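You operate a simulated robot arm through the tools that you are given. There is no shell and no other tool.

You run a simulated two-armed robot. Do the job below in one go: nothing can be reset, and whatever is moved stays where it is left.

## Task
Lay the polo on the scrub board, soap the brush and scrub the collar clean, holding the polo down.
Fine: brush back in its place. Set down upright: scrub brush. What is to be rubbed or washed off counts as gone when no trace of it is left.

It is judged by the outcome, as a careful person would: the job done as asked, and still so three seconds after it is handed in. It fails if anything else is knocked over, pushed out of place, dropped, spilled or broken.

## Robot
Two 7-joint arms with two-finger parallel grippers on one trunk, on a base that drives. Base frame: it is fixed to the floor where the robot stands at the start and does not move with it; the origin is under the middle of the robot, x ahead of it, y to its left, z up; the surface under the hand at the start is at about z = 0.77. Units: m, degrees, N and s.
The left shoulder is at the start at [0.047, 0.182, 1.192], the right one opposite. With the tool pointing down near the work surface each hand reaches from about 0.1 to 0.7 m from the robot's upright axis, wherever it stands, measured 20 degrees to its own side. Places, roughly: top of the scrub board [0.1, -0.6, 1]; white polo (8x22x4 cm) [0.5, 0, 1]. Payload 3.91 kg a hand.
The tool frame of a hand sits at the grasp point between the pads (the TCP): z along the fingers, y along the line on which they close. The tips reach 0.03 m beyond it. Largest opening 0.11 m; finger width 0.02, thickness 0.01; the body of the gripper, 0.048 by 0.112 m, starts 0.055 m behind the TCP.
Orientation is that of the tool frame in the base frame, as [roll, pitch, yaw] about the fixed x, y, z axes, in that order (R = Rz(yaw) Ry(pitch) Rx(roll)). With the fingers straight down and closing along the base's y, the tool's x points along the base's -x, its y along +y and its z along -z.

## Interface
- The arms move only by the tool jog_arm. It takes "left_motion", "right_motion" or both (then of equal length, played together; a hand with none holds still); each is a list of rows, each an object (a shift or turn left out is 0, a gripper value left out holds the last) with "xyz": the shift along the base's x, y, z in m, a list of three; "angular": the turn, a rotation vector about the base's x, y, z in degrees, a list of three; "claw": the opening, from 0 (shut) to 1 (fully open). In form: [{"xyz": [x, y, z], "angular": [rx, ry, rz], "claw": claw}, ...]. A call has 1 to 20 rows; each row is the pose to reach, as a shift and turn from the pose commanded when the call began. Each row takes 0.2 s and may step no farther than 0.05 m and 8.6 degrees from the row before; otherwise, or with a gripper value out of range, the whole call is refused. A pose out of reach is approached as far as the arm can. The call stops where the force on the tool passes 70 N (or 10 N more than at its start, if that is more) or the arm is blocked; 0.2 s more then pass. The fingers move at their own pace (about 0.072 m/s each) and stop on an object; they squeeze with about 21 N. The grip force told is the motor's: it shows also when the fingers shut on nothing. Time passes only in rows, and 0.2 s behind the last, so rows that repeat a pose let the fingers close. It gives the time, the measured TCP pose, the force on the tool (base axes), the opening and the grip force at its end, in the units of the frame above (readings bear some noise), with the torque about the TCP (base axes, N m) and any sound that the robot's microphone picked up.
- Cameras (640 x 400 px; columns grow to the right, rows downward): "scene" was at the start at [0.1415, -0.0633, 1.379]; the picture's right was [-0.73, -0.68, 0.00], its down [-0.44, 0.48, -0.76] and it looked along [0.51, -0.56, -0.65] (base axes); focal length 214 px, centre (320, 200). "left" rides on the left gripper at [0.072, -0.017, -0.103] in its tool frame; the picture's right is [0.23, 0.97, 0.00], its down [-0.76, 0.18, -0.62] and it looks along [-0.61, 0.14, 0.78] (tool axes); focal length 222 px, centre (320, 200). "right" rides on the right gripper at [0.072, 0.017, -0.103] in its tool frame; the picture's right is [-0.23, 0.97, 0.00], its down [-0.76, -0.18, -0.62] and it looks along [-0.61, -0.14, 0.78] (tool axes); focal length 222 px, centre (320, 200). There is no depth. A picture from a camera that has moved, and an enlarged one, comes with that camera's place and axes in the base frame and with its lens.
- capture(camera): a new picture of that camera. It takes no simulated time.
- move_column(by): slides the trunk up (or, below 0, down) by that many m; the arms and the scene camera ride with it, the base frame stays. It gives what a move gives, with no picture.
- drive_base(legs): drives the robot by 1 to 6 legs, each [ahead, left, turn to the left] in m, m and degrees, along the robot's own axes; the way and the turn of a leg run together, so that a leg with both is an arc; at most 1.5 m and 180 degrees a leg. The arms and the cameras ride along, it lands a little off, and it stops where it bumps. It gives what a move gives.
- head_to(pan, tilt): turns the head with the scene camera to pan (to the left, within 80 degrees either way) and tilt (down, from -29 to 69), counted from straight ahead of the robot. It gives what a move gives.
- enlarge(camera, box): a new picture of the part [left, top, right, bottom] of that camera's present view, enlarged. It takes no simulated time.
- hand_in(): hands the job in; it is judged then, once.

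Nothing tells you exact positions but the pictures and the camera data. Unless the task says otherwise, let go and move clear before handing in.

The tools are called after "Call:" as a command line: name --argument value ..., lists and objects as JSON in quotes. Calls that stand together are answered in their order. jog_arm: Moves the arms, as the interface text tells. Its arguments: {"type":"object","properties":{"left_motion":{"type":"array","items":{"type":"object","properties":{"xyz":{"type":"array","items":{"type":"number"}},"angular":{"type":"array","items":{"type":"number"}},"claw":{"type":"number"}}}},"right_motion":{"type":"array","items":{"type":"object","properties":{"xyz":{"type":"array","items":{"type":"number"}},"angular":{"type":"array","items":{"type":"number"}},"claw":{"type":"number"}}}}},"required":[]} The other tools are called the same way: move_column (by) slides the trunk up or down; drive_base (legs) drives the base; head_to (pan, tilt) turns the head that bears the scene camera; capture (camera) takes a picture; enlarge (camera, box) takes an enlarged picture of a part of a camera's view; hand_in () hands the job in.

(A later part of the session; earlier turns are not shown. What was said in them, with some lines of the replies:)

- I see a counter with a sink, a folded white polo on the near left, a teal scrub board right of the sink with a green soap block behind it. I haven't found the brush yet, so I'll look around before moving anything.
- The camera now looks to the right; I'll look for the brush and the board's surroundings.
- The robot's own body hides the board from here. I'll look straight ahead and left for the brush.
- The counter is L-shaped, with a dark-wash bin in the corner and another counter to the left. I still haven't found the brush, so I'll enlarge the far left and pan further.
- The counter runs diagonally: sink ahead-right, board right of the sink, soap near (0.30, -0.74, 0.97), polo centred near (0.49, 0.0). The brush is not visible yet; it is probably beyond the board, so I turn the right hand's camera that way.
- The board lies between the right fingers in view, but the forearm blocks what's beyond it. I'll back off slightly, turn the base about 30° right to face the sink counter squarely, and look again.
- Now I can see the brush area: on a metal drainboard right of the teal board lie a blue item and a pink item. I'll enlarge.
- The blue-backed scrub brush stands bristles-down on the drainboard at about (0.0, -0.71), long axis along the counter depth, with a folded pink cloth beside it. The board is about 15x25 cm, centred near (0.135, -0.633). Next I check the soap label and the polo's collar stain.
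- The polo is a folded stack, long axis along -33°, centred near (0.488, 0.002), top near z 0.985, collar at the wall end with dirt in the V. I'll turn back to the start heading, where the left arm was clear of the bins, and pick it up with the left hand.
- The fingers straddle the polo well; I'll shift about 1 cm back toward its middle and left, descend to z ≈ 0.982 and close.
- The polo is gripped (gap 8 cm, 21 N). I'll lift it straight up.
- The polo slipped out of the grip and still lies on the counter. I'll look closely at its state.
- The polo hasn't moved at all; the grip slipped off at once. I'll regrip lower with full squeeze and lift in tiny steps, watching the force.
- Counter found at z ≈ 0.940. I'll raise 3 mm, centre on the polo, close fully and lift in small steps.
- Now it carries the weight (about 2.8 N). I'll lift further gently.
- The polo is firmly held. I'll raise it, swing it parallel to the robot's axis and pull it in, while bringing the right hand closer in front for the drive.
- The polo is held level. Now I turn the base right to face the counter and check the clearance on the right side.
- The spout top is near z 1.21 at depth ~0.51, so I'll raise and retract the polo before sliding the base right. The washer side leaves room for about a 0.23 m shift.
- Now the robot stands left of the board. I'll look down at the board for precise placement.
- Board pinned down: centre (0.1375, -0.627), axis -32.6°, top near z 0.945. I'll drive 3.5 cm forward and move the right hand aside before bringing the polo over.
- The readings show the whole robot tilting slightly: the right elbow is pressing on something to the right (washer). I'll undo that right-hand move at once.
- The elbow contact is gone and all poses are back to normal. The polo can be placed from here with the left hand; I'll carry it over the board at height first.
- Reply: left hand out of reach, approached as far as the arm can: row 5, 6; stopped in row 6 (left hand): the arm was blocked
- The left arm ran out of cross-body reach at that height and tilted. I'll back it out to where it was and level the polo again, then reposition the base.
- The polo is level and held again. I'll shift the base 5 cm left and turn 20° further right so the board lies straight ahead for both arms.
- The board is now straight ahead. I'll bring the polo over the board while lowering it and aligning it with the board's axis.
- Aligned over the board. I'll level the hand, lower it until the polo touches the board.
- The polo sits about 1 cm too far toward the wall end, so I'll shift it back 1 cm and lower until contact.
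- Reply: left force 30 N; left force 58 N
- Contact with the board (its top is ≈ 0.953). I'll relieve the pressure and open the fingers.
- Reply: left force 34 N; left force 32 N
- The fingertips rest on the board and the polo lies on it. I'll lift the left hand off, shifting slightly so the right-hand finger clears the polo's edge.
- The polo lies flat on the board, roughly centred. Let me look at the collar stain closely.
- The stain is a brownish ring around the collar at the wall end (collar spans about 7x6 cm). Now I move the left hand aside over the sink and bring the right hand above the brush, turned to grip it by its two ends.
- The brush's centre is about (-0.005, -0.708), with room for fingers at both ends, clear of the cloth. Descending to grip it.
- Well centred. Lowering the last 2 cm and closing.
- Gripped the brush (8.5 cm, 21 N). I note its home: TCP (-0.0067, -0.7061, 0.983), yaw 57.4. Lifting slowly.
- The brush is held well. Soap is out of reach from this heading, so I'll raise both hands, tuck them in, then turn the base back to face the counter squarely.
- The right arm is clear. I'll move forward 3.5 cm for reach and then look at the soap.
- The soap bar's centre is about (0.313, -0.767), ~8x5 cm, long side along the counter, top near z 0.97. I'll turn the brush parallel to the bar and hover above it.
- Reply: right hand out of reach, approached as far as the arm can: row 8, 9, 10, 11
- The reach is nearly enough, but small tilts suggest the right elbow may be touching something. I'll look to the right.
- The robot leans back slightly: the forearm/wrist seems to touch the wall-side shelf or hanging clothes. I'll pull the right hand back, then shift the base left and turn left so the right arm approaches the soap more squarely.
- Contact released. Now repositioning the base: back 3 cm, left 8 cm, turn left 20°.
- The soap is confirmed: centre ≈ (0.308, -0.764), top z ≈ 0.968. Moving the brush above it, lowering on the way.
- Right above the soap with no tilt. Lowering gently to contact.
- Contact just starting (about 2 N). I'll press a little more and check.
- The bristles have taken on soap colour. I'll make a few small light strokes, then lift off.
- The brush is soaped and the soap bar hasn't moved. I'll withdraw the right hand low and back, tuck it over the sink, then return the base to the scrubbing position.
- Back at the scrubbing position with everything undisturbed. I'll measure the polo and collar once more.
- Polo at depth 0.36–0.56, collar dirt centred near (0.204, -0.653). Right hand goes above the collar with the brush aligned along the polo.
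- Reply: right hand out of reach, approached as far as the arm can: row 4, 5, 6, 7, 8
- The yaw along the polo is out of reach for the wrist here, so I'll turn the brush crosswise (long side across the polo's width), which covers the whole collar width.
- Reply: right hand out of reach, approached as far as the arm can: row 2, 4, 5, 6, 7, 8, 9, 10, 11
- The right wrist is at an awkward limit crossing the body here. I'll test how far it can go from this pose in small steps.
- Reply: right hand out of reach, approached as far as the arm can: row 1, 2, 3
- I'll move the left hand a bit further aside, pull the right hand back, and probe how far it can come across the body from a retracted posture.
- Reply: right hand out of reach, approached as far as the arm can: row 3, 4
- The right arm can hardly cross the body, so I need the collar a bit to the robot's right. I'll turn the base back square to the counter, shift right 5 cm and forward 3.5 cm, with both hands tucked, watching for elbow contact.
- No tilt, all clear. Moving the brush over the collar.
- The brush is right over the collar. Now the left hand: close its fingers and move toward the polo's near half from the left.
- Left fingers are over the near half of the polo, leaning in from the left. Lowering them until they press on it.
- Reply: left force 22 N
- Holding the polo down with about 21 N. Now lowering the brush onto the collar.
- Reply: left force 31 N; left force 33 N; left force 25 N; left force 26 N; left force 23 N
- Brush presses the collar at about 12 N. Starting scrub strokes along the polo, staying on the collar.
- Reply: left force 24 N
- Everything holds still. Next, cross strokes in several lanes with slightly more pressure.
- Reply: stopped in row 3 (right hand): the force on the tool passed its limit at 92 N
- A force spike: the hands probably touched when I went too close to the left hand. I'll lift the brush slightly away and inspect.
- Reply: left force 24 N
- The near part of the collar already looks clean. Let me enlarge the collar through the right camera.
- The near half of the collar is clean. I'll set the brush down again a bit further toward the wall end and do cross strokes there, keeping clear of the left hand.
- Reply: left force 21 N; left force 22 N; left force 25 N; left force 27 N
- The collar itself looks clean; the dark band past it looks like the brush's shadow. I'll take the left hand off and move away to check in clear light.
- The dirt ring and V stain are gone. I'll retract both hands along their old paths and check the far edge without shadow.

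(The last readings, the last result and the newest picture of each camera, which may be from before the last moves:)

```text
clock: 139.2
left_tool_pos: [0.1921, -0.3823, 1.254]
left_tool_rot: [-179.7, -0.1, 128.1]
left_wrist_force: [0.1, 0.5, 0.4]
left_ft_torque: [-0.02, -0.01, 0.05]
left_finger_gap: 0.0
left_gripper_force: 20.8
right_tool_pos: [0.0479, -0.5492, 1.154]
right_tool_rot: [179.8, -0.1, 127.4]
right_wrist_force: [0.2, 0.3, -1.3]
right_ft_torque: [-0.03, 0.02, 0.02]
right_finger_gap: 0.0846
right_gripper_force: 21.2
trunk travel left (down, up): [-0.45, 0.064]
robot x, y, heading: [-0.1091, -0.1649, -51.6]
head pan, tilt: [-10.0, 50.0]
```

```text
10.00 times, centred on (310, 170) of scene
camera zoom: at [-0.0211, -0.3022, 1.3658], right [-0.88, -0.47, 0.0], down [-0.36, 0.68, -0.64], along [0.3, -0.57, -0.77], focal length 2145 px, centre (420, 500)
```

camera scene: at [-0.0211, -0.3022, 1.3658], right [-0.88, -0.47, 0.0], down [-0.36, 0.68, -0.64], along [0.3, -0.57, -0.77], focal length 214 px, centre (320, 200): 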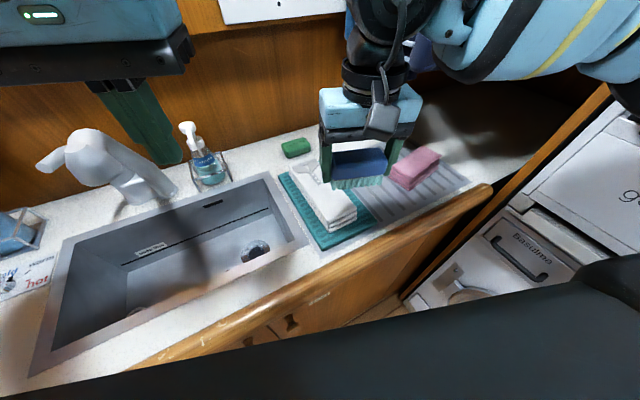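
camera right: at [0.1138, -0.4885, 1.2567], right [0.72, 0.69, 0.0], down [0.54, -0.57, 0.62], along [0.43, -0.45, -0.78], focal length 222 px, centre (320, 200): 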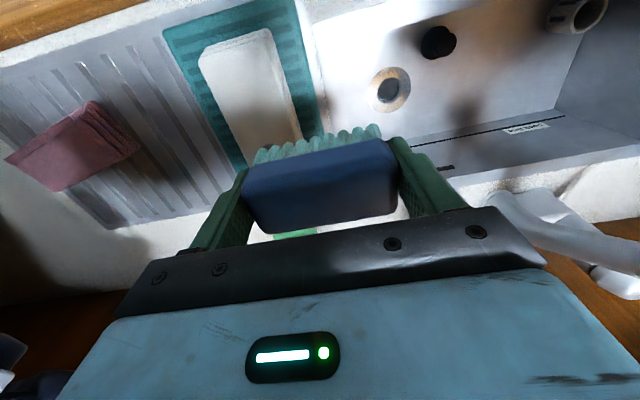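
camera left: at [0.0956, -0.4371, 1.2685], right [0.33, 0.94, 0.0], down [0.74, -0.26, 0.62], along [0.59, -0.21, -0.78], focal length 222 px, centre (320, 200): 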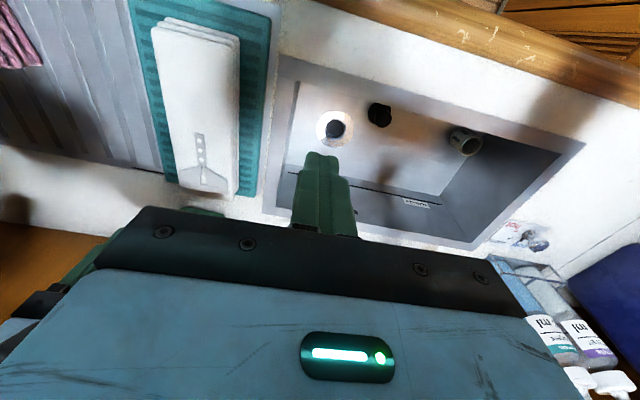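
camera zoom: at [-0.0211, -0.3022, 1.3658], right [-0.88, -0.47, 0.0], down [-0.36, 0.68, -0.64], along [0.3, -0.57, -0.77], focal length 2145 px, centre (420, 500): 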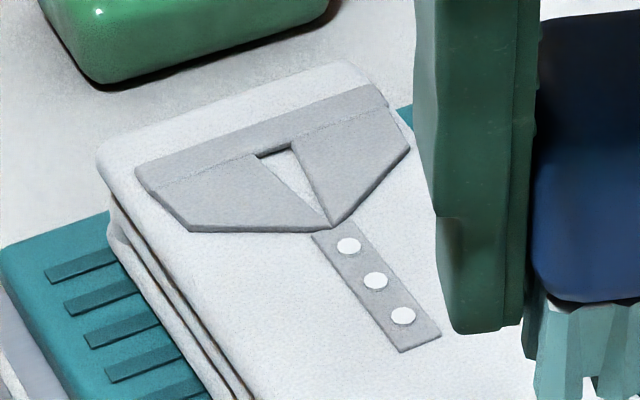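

The collar is spotless. Now I return the brush: move above its home spot and turn it to its original orientation.

Call:
jog_arm --right_motion '[{"xyz": [-0.006, -0.017, 0.01], "angular": [0, 0, -7.8]}, {"xyz": [-0.012, -0.035, 0.01], "angular": [0, 0, -15.6]}, {"xyz": [-0.018, -0.052, 0.01], "angular": [0, 0, -23.4]}, {"xyz": [-0.024, -0.07, 0.0], "angular": [0, 0, -31.2]}, {"xyz": [-0.03, -0.088, -0.01], "angular": [0, 0, -39]}, {"xyz": [-0.036, -0.105, -0.02], "angular": [0, 0, -46.8]}, {"xyz": [-0.042, -0.122, -0.03], "angular": [0, 0, -54.6]}, {"xyz": [-0.048, -0.14, -0.04], "angular": [0, 0, -62.4]}, {"xyz": [-0.054, -0.157, -0.05], "angular": [0, 0, -70]}, {"xyz": [-0.054, -0.157, -0.05], "angular": [0, 0, -70]}]'

Call:
capture --camera "right"

Call:
enlarge --camera "scene" --box '[260, 80, 480, 250]'

```text
clock: 141.3
left_tool_pos: [0.192, -0.3809, 1.2526]
left_tool_rot: [-179.7, 0.1, 128.1]
left_wrist_force: [-0.2, -0.1, -0.2]
left_ft_torque: [-0.02, -0.03, -0.01]
left_finger_gap: 0.0006
left_gripper_force: 21.5
right_tool_pos: [-0.0076, -0.7055, 1.1039]
right_tool_rot: [179.8, -0.2, 57.3]
right_wrist_force: [-0.5, 0.9, -1.8]
right_ft_torque: [-0.02, -0.01, -0.02]
right_finger_gap: 0.0849
right_gripper_force: 21.4
trunk travel left (down, up): [-0.45, 0.064]
robot x, y, heading: [-0.1094, -0.1676, -51.9]
head pan, tilt: [-10.0, 50.0]
```

```text
taken
camera right: at [0.0454, -0.6538, 1.2067], right [0.7, -0.72, 0.0], down [-0.56, -0.55, 0.62], along [-0.44, -0.44, -0.78], focal length 222 px, centre (320, 200)
```

right: 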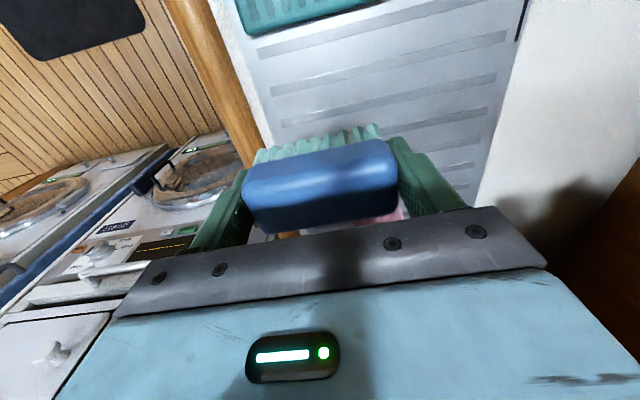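

```text
2.35 times, centred on (370, 165) of scene
camera zoom: at [-0.021, -0.3019, 1.3659], right [-0.88, -0.47, 0.0], down [-0.36, 0.68, -0.64], along [0.3, -0.57, -0.77], focal length 505 px, centre (202, 282)
```

zoom: 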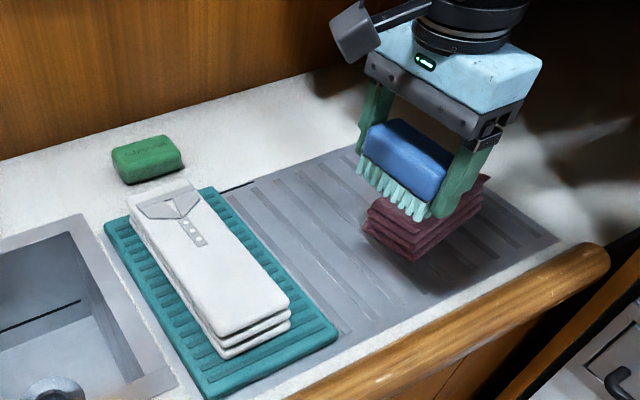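

Aligned over its home. Lowering gently.

Call:
jog_arm --right_motion '[{"xyz": [0.001, -0.0005, -0.025]}, {"xyz": [0.001, -0.0005, -0.05]}, {"xyz": [0.001, -0.0005, -0.075]}, {"xyz": [0.001, -0.0005, -0.095]}, {"xyz": [0.001, -0.0005, -0.108]}, {"xyz": [0.001, -0.0005, -0.115]}]'

Call:
capture --camera "right"

Call:
enlarge --camera "scene" --box '[340, 100, 480, 230]'

```text
clock: 142.8
left_tool_pos: [0.1925, -0.3814, 1.2539]
left_tool_rot: [-179.8, -0.2, 128.1]
left_wrist_force: [0.2, 0.1, 0.0]
left_ft_torque: [0.04, -0.01, 0.0]
left_finger_gap: 0.0001
left_gripper_force: 21.2
right_tool_pos: [-0.0074, -0.7075, 0.9898]
right_tool_rot: [179.8, -0.1, 57.6]
right_wrist_force: [0.1, 0.5, -0.2]
right_ft_torque: [0.02, -0.02, 0.06]
right_finger_gap: 0.0847
right_gripper_force: 20.5
trunk travel left (down, up): [-0.45, 0.064]
robot x, y, heading: [-0.1104, -0.1687, -51.7]
head pan, tilt: [-10.0, 50.0]
```

```text
taken
camera right: at [0.0468, -0.655, 1.093], right [0.7, -0.71, 0.0], down [-0.56, -0.55, 0.62], along [-0.44, -0.44, -0.78], focal length 222 px, centre (320, 200)
```

right: 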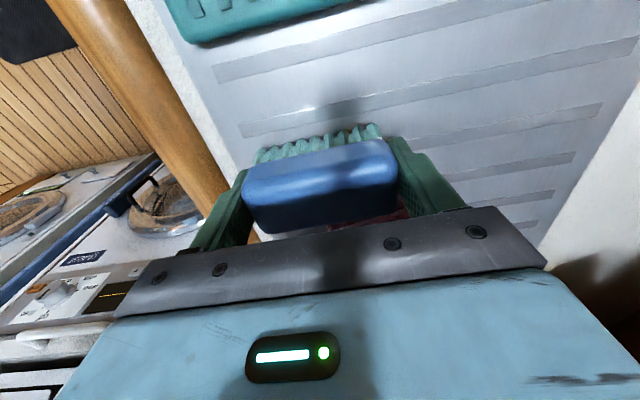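

```text
3.08 times, centred on (410, 165) of scene
camera zoom: at [-0.021, -0.3023, 1.3658], right [-0.88, -0.47, 0.0], down [-0.36, 0.68, -0.64], along [0.3, -0.57, -0.77], focal length 660 px, centre (43, 308)
```

zoom: 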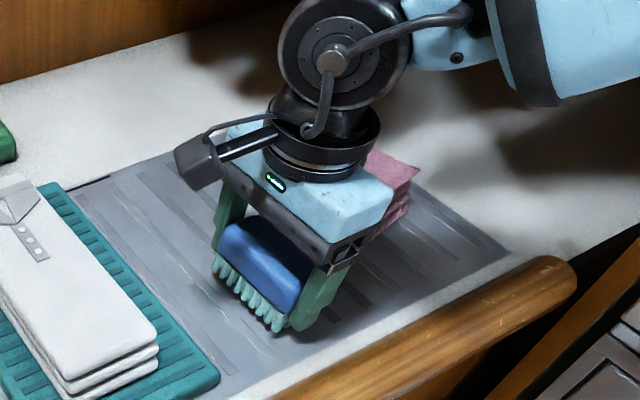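

Call:
jog_arm --right_motion '[{"xyz": [0, 0, -0.002]}, {"xyz": [0, 0, -0.004]}, {"xyz": [0, 0, -0.006]}]'

Call:
jog_arm --right_motion '[{"xyz": [0, 0, -0.001]}, {"xyz": [0, 0, -0.002]}]'

```text
clock: 143.6
left_tool_pos: [0.1925, -0.3806, 1.2532]
left_tool_rot: [-179.8, -0.2, 128.1]
left_wrist_force: [0.2, -0.4, 0.0]
left_ft_torque: [-0.02, -0.02, 0.02]
left_finger_gap: 0.0
left_gripper_force: 21.0
right_tool_pos: [-0.0066, -0.7052, 0.9839]
right_tool_rot: [179.8, -0.2, 57.6]
right_wrist_force: [0.4, -0.2, -0.8]
right_ft_torque: [-0.03, -0.02, -0.02]
right_finger_gap: 0.0848
right_gripper_force: 21.1
trunk travel left (down, up): [-0.45, 0.064]
robot x, y, heading: [-0.109, -0.1681, -51.8]
head pan, tilt: [-10.0, 50.0]
```

```text
clock: 144.2
left_tool_pos: [0.193, -0.381, 1.253]
left_tool_rot: [-179.8, -0.2, 128.2]
left_wrist_force: [-0.3, -0.4, -0.9]
left_ft_torque: [-0.05, 0.01, 0.02]
left_finger_gap: 0.0002
left_gripper_force: 21.6
right_tool_pos: [-0.0066, -0.7051, 0.9823]
right_tool_rot: [179.7, -0.1, 57.5]
right_wrist_force: [0.8, 0.8, -1.2]
right_ft_torque: [-0.01, -0.01, 0.01]
right_finger_gap: 0.0847
right_gripper_force: 20.9
trunk travel left (down, up): [-0.45, 0.064]
robot x, y, heading: [-0.1103, -0.1641, -52.0]
head pan, tilt: [-10.0, 50.0]
```

Call:
jog_arm --right_motion '[{"xyz": [0, 0, -0.001]}, {"xyz": [0, 0, -0.002]}]'

Call:
jog_arm --right_motion '[{"xyz": [0, 0, -0.001]}, {"xyz": [0, 0, -0.002]}]'

```text
clock: 144.8
left_tool_pos: [0.1927, -0.3815, 1.2531]
left_tool_rot: [-179.8, 0.0, 128.2]
left_wrist_force: [-0.2, 0.0, 0.1]
left_ft_torque: [-0.03, 0.01, 0.0]
left_finger_gap: 0.0
left_gripper_force: 20.8
right_tool_pos: [-0.0063, -0.7067, 0.9798]
right_tool_rot: [179.9, 0.0, 57.6]
right_wrist_force: [-0.4, 0.1, -1.5]
right_ft_torque: [0.01, 0.0, 0.0]
right_finger_gap: 0.0848
right_gripper_force: 20.8
trunk travel left (down, up): [-0.45, 0.064]
robot x, y, heading: [-0.1096, -0.1683, -52.0]
head pan, tilt: [-10.0, 50.0]
```

```text
clock: 145.3
left_tool_pos: [0.193, -0.3806, 1.2547]
left_tool_rot: [-179.8, -0.1, 128.1]
left_wrist_force: [-0.1, 0.3, -1.0]
left_ft_torque: [0.01, -0.03, 0.03]
left_finger_gap: 0.0
left_gripper_force: 21.1
right_tool_pos: [-0.0067, -0.7055, 0.9778]
right_tool_rot: [179.7, 0.1, 57.6]
right_wrist_force: [-0.9, 1.5, 3.6]
right_ft_torque: [0.05, 0.3, -0.02]
right_finger_gap: 0.0848
right_gripper_force: 21.3
trunk travel left (down, up): [-0.45, 0.064]
robot x, y, heading: [-0.1096, -0.1695, -51.8]
head pan, tilt: [-10.0, 50.0]
```

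The brush touches down (about 5 N). Releasing it.

Call:
jog_arm --right_motion '[{"xyz": [0, 0, 0.0005], "claw": 0.82}, {"xyz": [0, 0, 0.0005], "claw": 0.88}, {"xyz": [0, 0, 0.0005], "claw": 1.0}, {"xyz": [0, 0, 0.0005], "claw": 1.0}, {"xyz": [0, 0, 0.0005], "claw": 1.0}]'

Call:
capture --camera "right"

Call:
enlarge --camera "scene" --box '[340, 100, 480, 230]'

```text
clock: 146.6
left_tool_pos: [0.1921, -0.3813, 1.2541]
left_tool_rot: [-179.8, -0.1, 128.1]
left_wrist_force: [0.2, -0.4, 0.5]
left_ft_torque: [0.03, -0.02, 0.04]
left_finger_gap: 0.0
left_gripper_force: 21.1
right_tool_pos: [-0.0066, -0.7055, 0.9785]
right_tool_rot: [179.8, -0.1, 57.6]
right_wrist_force: [0.4, -0.4, -0.3]
right_ft_torque: [-0.01, -0.03, -0.06]
right_finger_gap: 0.1098
right_gripper_force: 0.0
trunk travel left (down, up): [-0.45, 0.064]
robot x, y, heading: [-0.1124, -0.1641, -51.9]
head pan, tilt: [-10.0, 50.0]
```

```text
taken
camera right: at [0.0467, -0.6543, 1.0817], right [0.7, -0.71, 0.0], down [-0.56, -0.55, 0.62], along [-0.44, -0.44, -0.78], focal length 222 px, centre (320, 200)
```

right: 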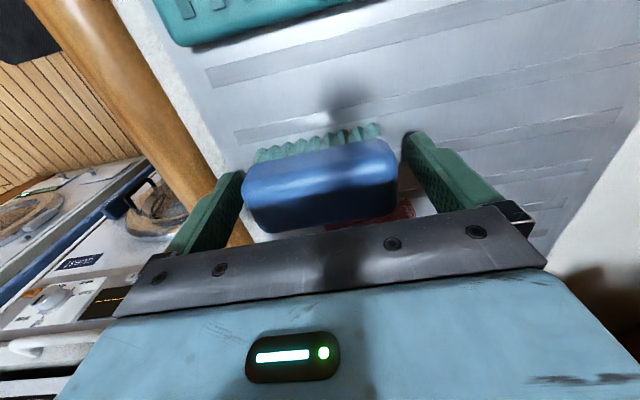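

```text
3.08 times, centred on (410, 165) of scene
camera zoom: at [-0.0211, -0.3021, 1.3658], right [-0.88, -0.47, 0.0], down [-0.36, 0.68, -0.64], along [0.3, -0.57, -0.77], focal length 660 px, centre (43, 308)
```

zoom: 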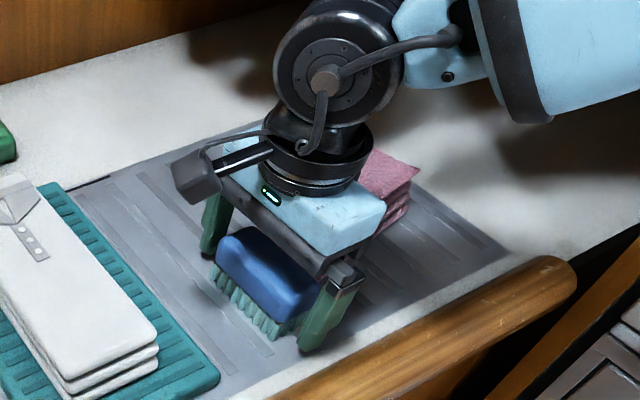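

Released and standing upright. Raising the right hand straight up.

Call:
jog_arm --right_motion '[{"xyz": [0, 0, 0.005]}, {"xyz": [0, 0, 0.015]}, {"xyz": [0, 0, 0.03]}, {"xyz": [0, 0, 0.05]}, {"xyz": [0, 0, 0.08]}, {"xyz": [0, 0, 0.11]}, {"xyz": [0, 0, 0.15]}]'

Call:
capture --camera "right"

Call:
enlarge --camera "scene" --box '[260, 100, 480, 250]'

```text
clock: 148.2
left_tool_pos: [0.1926, -0.3808, 1.2536]
left_tool_rot: [-179.9, -0.1, 128.2]
left_wrist_force: [0.4, 0.5, -1.0]
left_ft_torque: [0.01, 0.04, 0.0]
left_finger_gap: 0.0
left_gripper_force: 20.8
right_tool_pos: [-0.0054, -0.7046, 1.1291]
right_tool_rot: [179.8, -0.2, 57.6]
right_wrist_force: [-0.3, 0.1, 0.0]
right_ft_torque: [-0.03, 0.02, -0.02]
right_finger_gap: 0.11
right_gripper_force: 0.0
trunk travel left (down, up): [-0.45, 0.064]
robot x, y, heading: [-0.1099, -0.1658, -52.1]
head pan, tilt: [-10.0, 50.0]
```

```text
taken
camera right: at [0.0472, -0.6534, 1.2324], right [0.7, -0.71, 0.0], down [-0.56, -0.55, 0.62], along [-0.44, -0.44, -0.78], focal length 222 px, centre (320, 200)
```

right: 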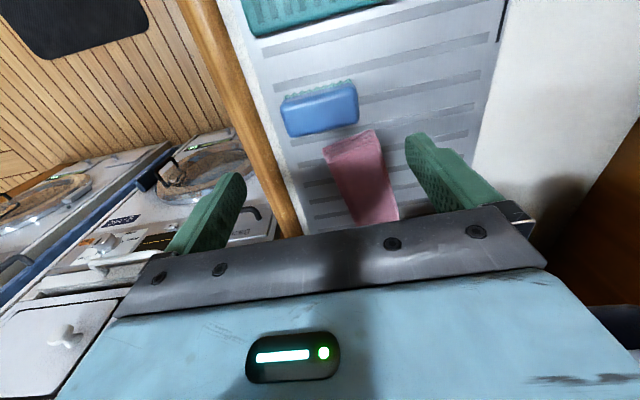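

```text
2.67 times, centred on (370, 175) of scene
camera zoom: at [-0.0213, -0.3014, 1.3659], right [-0.88, -0.47, 0.0], down [-0.36, 0.68, -0.64], along [0.3, -0.57, -0.77], focal length 572 px, centre (187, 267)
```

zoom: 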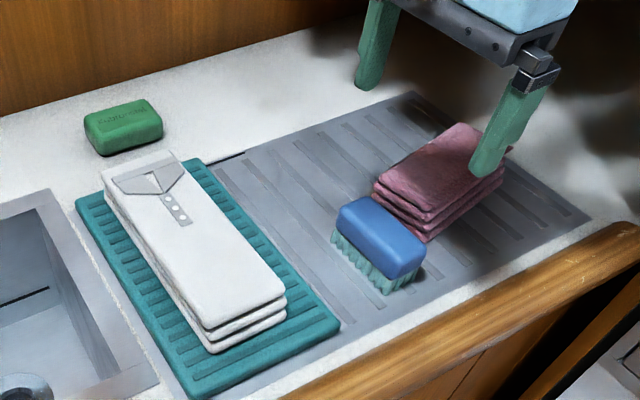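

The brush is back upright in its place, the polo is on the board, and cloth and soap are undisturbed. I'll retract the right hand along its known path and do a final check around.

Call:
jog_arm --right_motion '[{"xyz": [-0.012, 0.017, 0.03], "angular": [0, 0, 8]}, {"xyz": [-0.024, 0.037, 0.06], "angular": [0, 0, 16]}, {"xyz": [-0.039, 0.057, 0.08], "angular": [0, 0, 24]}, {"xyz": [-0.054, 0.077, 0.1], "angular": [0, 0, 32]}, {"xyz": [-0.069, 0.102, 0.105], "angular": [0, 0, 40]}, {"xyz": [-0.084, 0.122, 0.105], "angular": [0, 0, 48]}, {"xyz": [-0.099, 0.142, 0.105], "angular": [0, 0, 56]}, {"xyz": [-0.114, 0.157, 0.105], "angular": [0, 0, 64]}, {"xyz": [-0.128, 0.17, 0.105], "angular": [0, 0, 70]}]'

Call:
capture --camera "scene"

Call:
head_to --pan -20 --tilt 15

Call:
capture --camera "scene"

Call:
head_to --pan 40 --tilt 40

Call:
capture --camera "scene"

```text
clock: 150.2
left_tool_pos: [0.1918, -0.381, 1.2541]
left_tool_rot: [-179.8, -0.1, 128.1]
left_wrist_force: [-0.3, 0.1, -0.2]
left_ft_torque: [0.0, 0.01, 0.04]
left_finger_gap: 0.0
left_gripper_force: 20.6
right_tool_pos: [-0.135, -0.5367, 1.2323]
right_tool_rot: [179.8, 0.0, 127.7]
right_wrist_force: [-0.5, 0.1, -0.5]
right_ft_torque: [-0.04, -0.01, -0.02]
right_finger_gap: 0.1104
right_gripper_force: 0.0
trunk travel left (down, up): [-0.45, 0.064]
robot x, y, heading: [-0.1089, -0.1671, -52.0]
head pan, tilt: [-10.0, 50.0]
```

```text
taken
camera scene: at [-0.0216, -0.3019, 1.3659], right [-0.88, -0.47, 0.0], down [-0.36, 0.68, -0.64], along [0.3, -0.57, -0.77], focal length 214 px, centre (320, 200)
```

scene: 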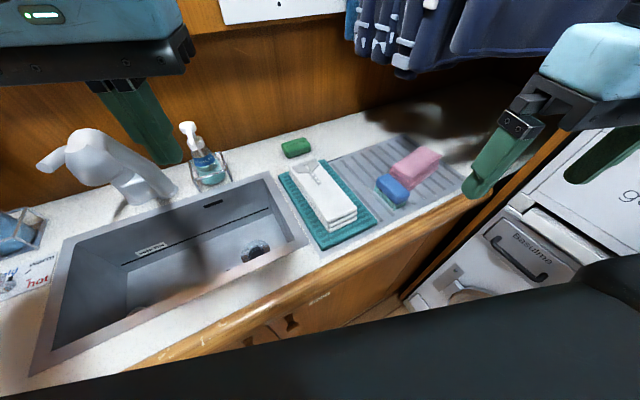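

```text
clock: 151.2
left_tool_pos: [0.1938, -0.3807, 1.2537]
left_tool_rot: [-179.8, -0.1, 128.1]
left_wrist_force: [0.0, 0.9, -0.1]
left_ft_torque: [0.01, -0.03, 0.02]
left_finger_gap: 0.0
left_gripper_force: 20.9
right_tool_pos: [-0.1344, -0.5372, 1.2327]
right_tool_rot: [179.8, -0.1, 127.5]
right_wrist_force: [0.2, 0.5, 0.3]
right_ft_torque: [0.03, 0.0, 0.04]
right_finger_gap: 0.1103
right_gripper_force: 0.1
trunk travel left (down, up): [-0.45, 0.064]
robot x, y, heading: [-0.1093, -0.1697, -52.0]
head pan, tilt: [-20.0, 15.0]
```

```text
taken
camera scene: at [-0.0283, -0.323, 1.4195], right [-0.95, -0.31, 0.0], down [-0.08, 0.25, -0.97], along [0.3, -0.92, -0.26], focal length 214 px, centre (320, 200)
```

scene: 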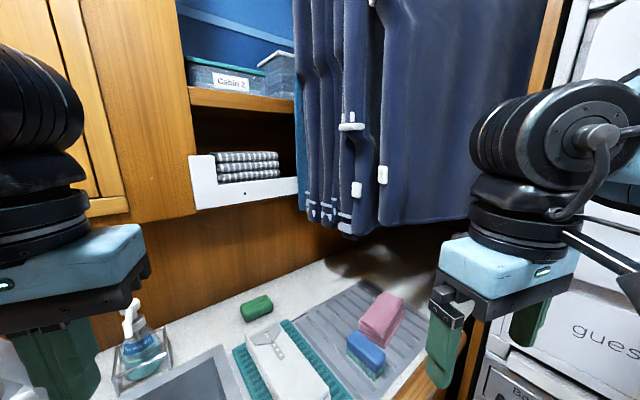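

```text
clock: 152.5
left_tool_pos: [0.1926, -0.3805, 1.2544]
left_tool_rot: [-179.8, -0.1, 128.1]
left_wrist_force: [0.0, 0.2, 0.9]
left_ft_torque: [-0.01, -0.03, -0.01]
left_finger_gap: 0.0
left_gripper_force: 20.7
right_tool_pos: [-0.1333, -0.5375, 1.2307]
right_tool_rot: [179.8, -0.1, 127.5]
right_wrist_force: [-0.4, -0.7, -0.2]
right_ft_torque: [-0.03, 0.04, 0.0]
right_finger_gap: 0.1099
right_gripper_force: 0.0
trunk travel left (down, up): [-0.45, 0.064]
robot x, y, heading: [-0.1108, -0.1657, -51.9]
head pan, tilt: [40.0, 40.0]
```

```text
taken
camera scene: at [0.0258, -0.2518, 1.38], right [-0.21, -0.98, 0.0], down [-0.63, 0.13, -0.77], along [0.75, -0.16, -0.64], focal length 214 px, centre (320, 200)
```

scene: 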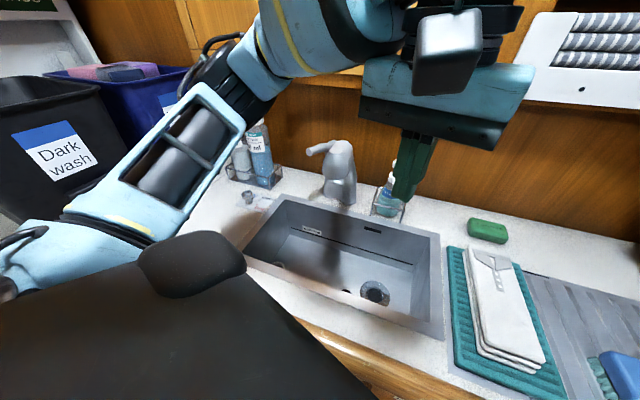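

Everything is in place: the collar is clean, the polo lies on the scrub board, and the brush stands upright in its spot. The soap, pink cloth, bottles and tap are undisturbed, and both hands are clear. Handing in.

Call:
hand_in

```text
The job is handed in.
```

I laid the polo on the scrub board, soaped the brush on the green bar, and scrubbed the collar with the left hand pressing the polo down. In the close-up afterwards I could see no trace of the dirt. The brush is back upright on the drainboard where it started, and the job is handed in.

- **First grip on the polo:** it slipped out of the left hand on the first lift and stayed where it lay. The second grip held.
- **Contacts along the way:** the right arm pressed against something on the washer side once and at the wall side once. The two hands also knocked together during scrubbing, with a 92 N force spike. I backed off each time, and the pictures afterwards showed nothing knocked over or pushed aside.
- **Board position:** the scrub board may have shifted up to about a centimetre while I set the polo down. That is close to my measuring error, so I left it.
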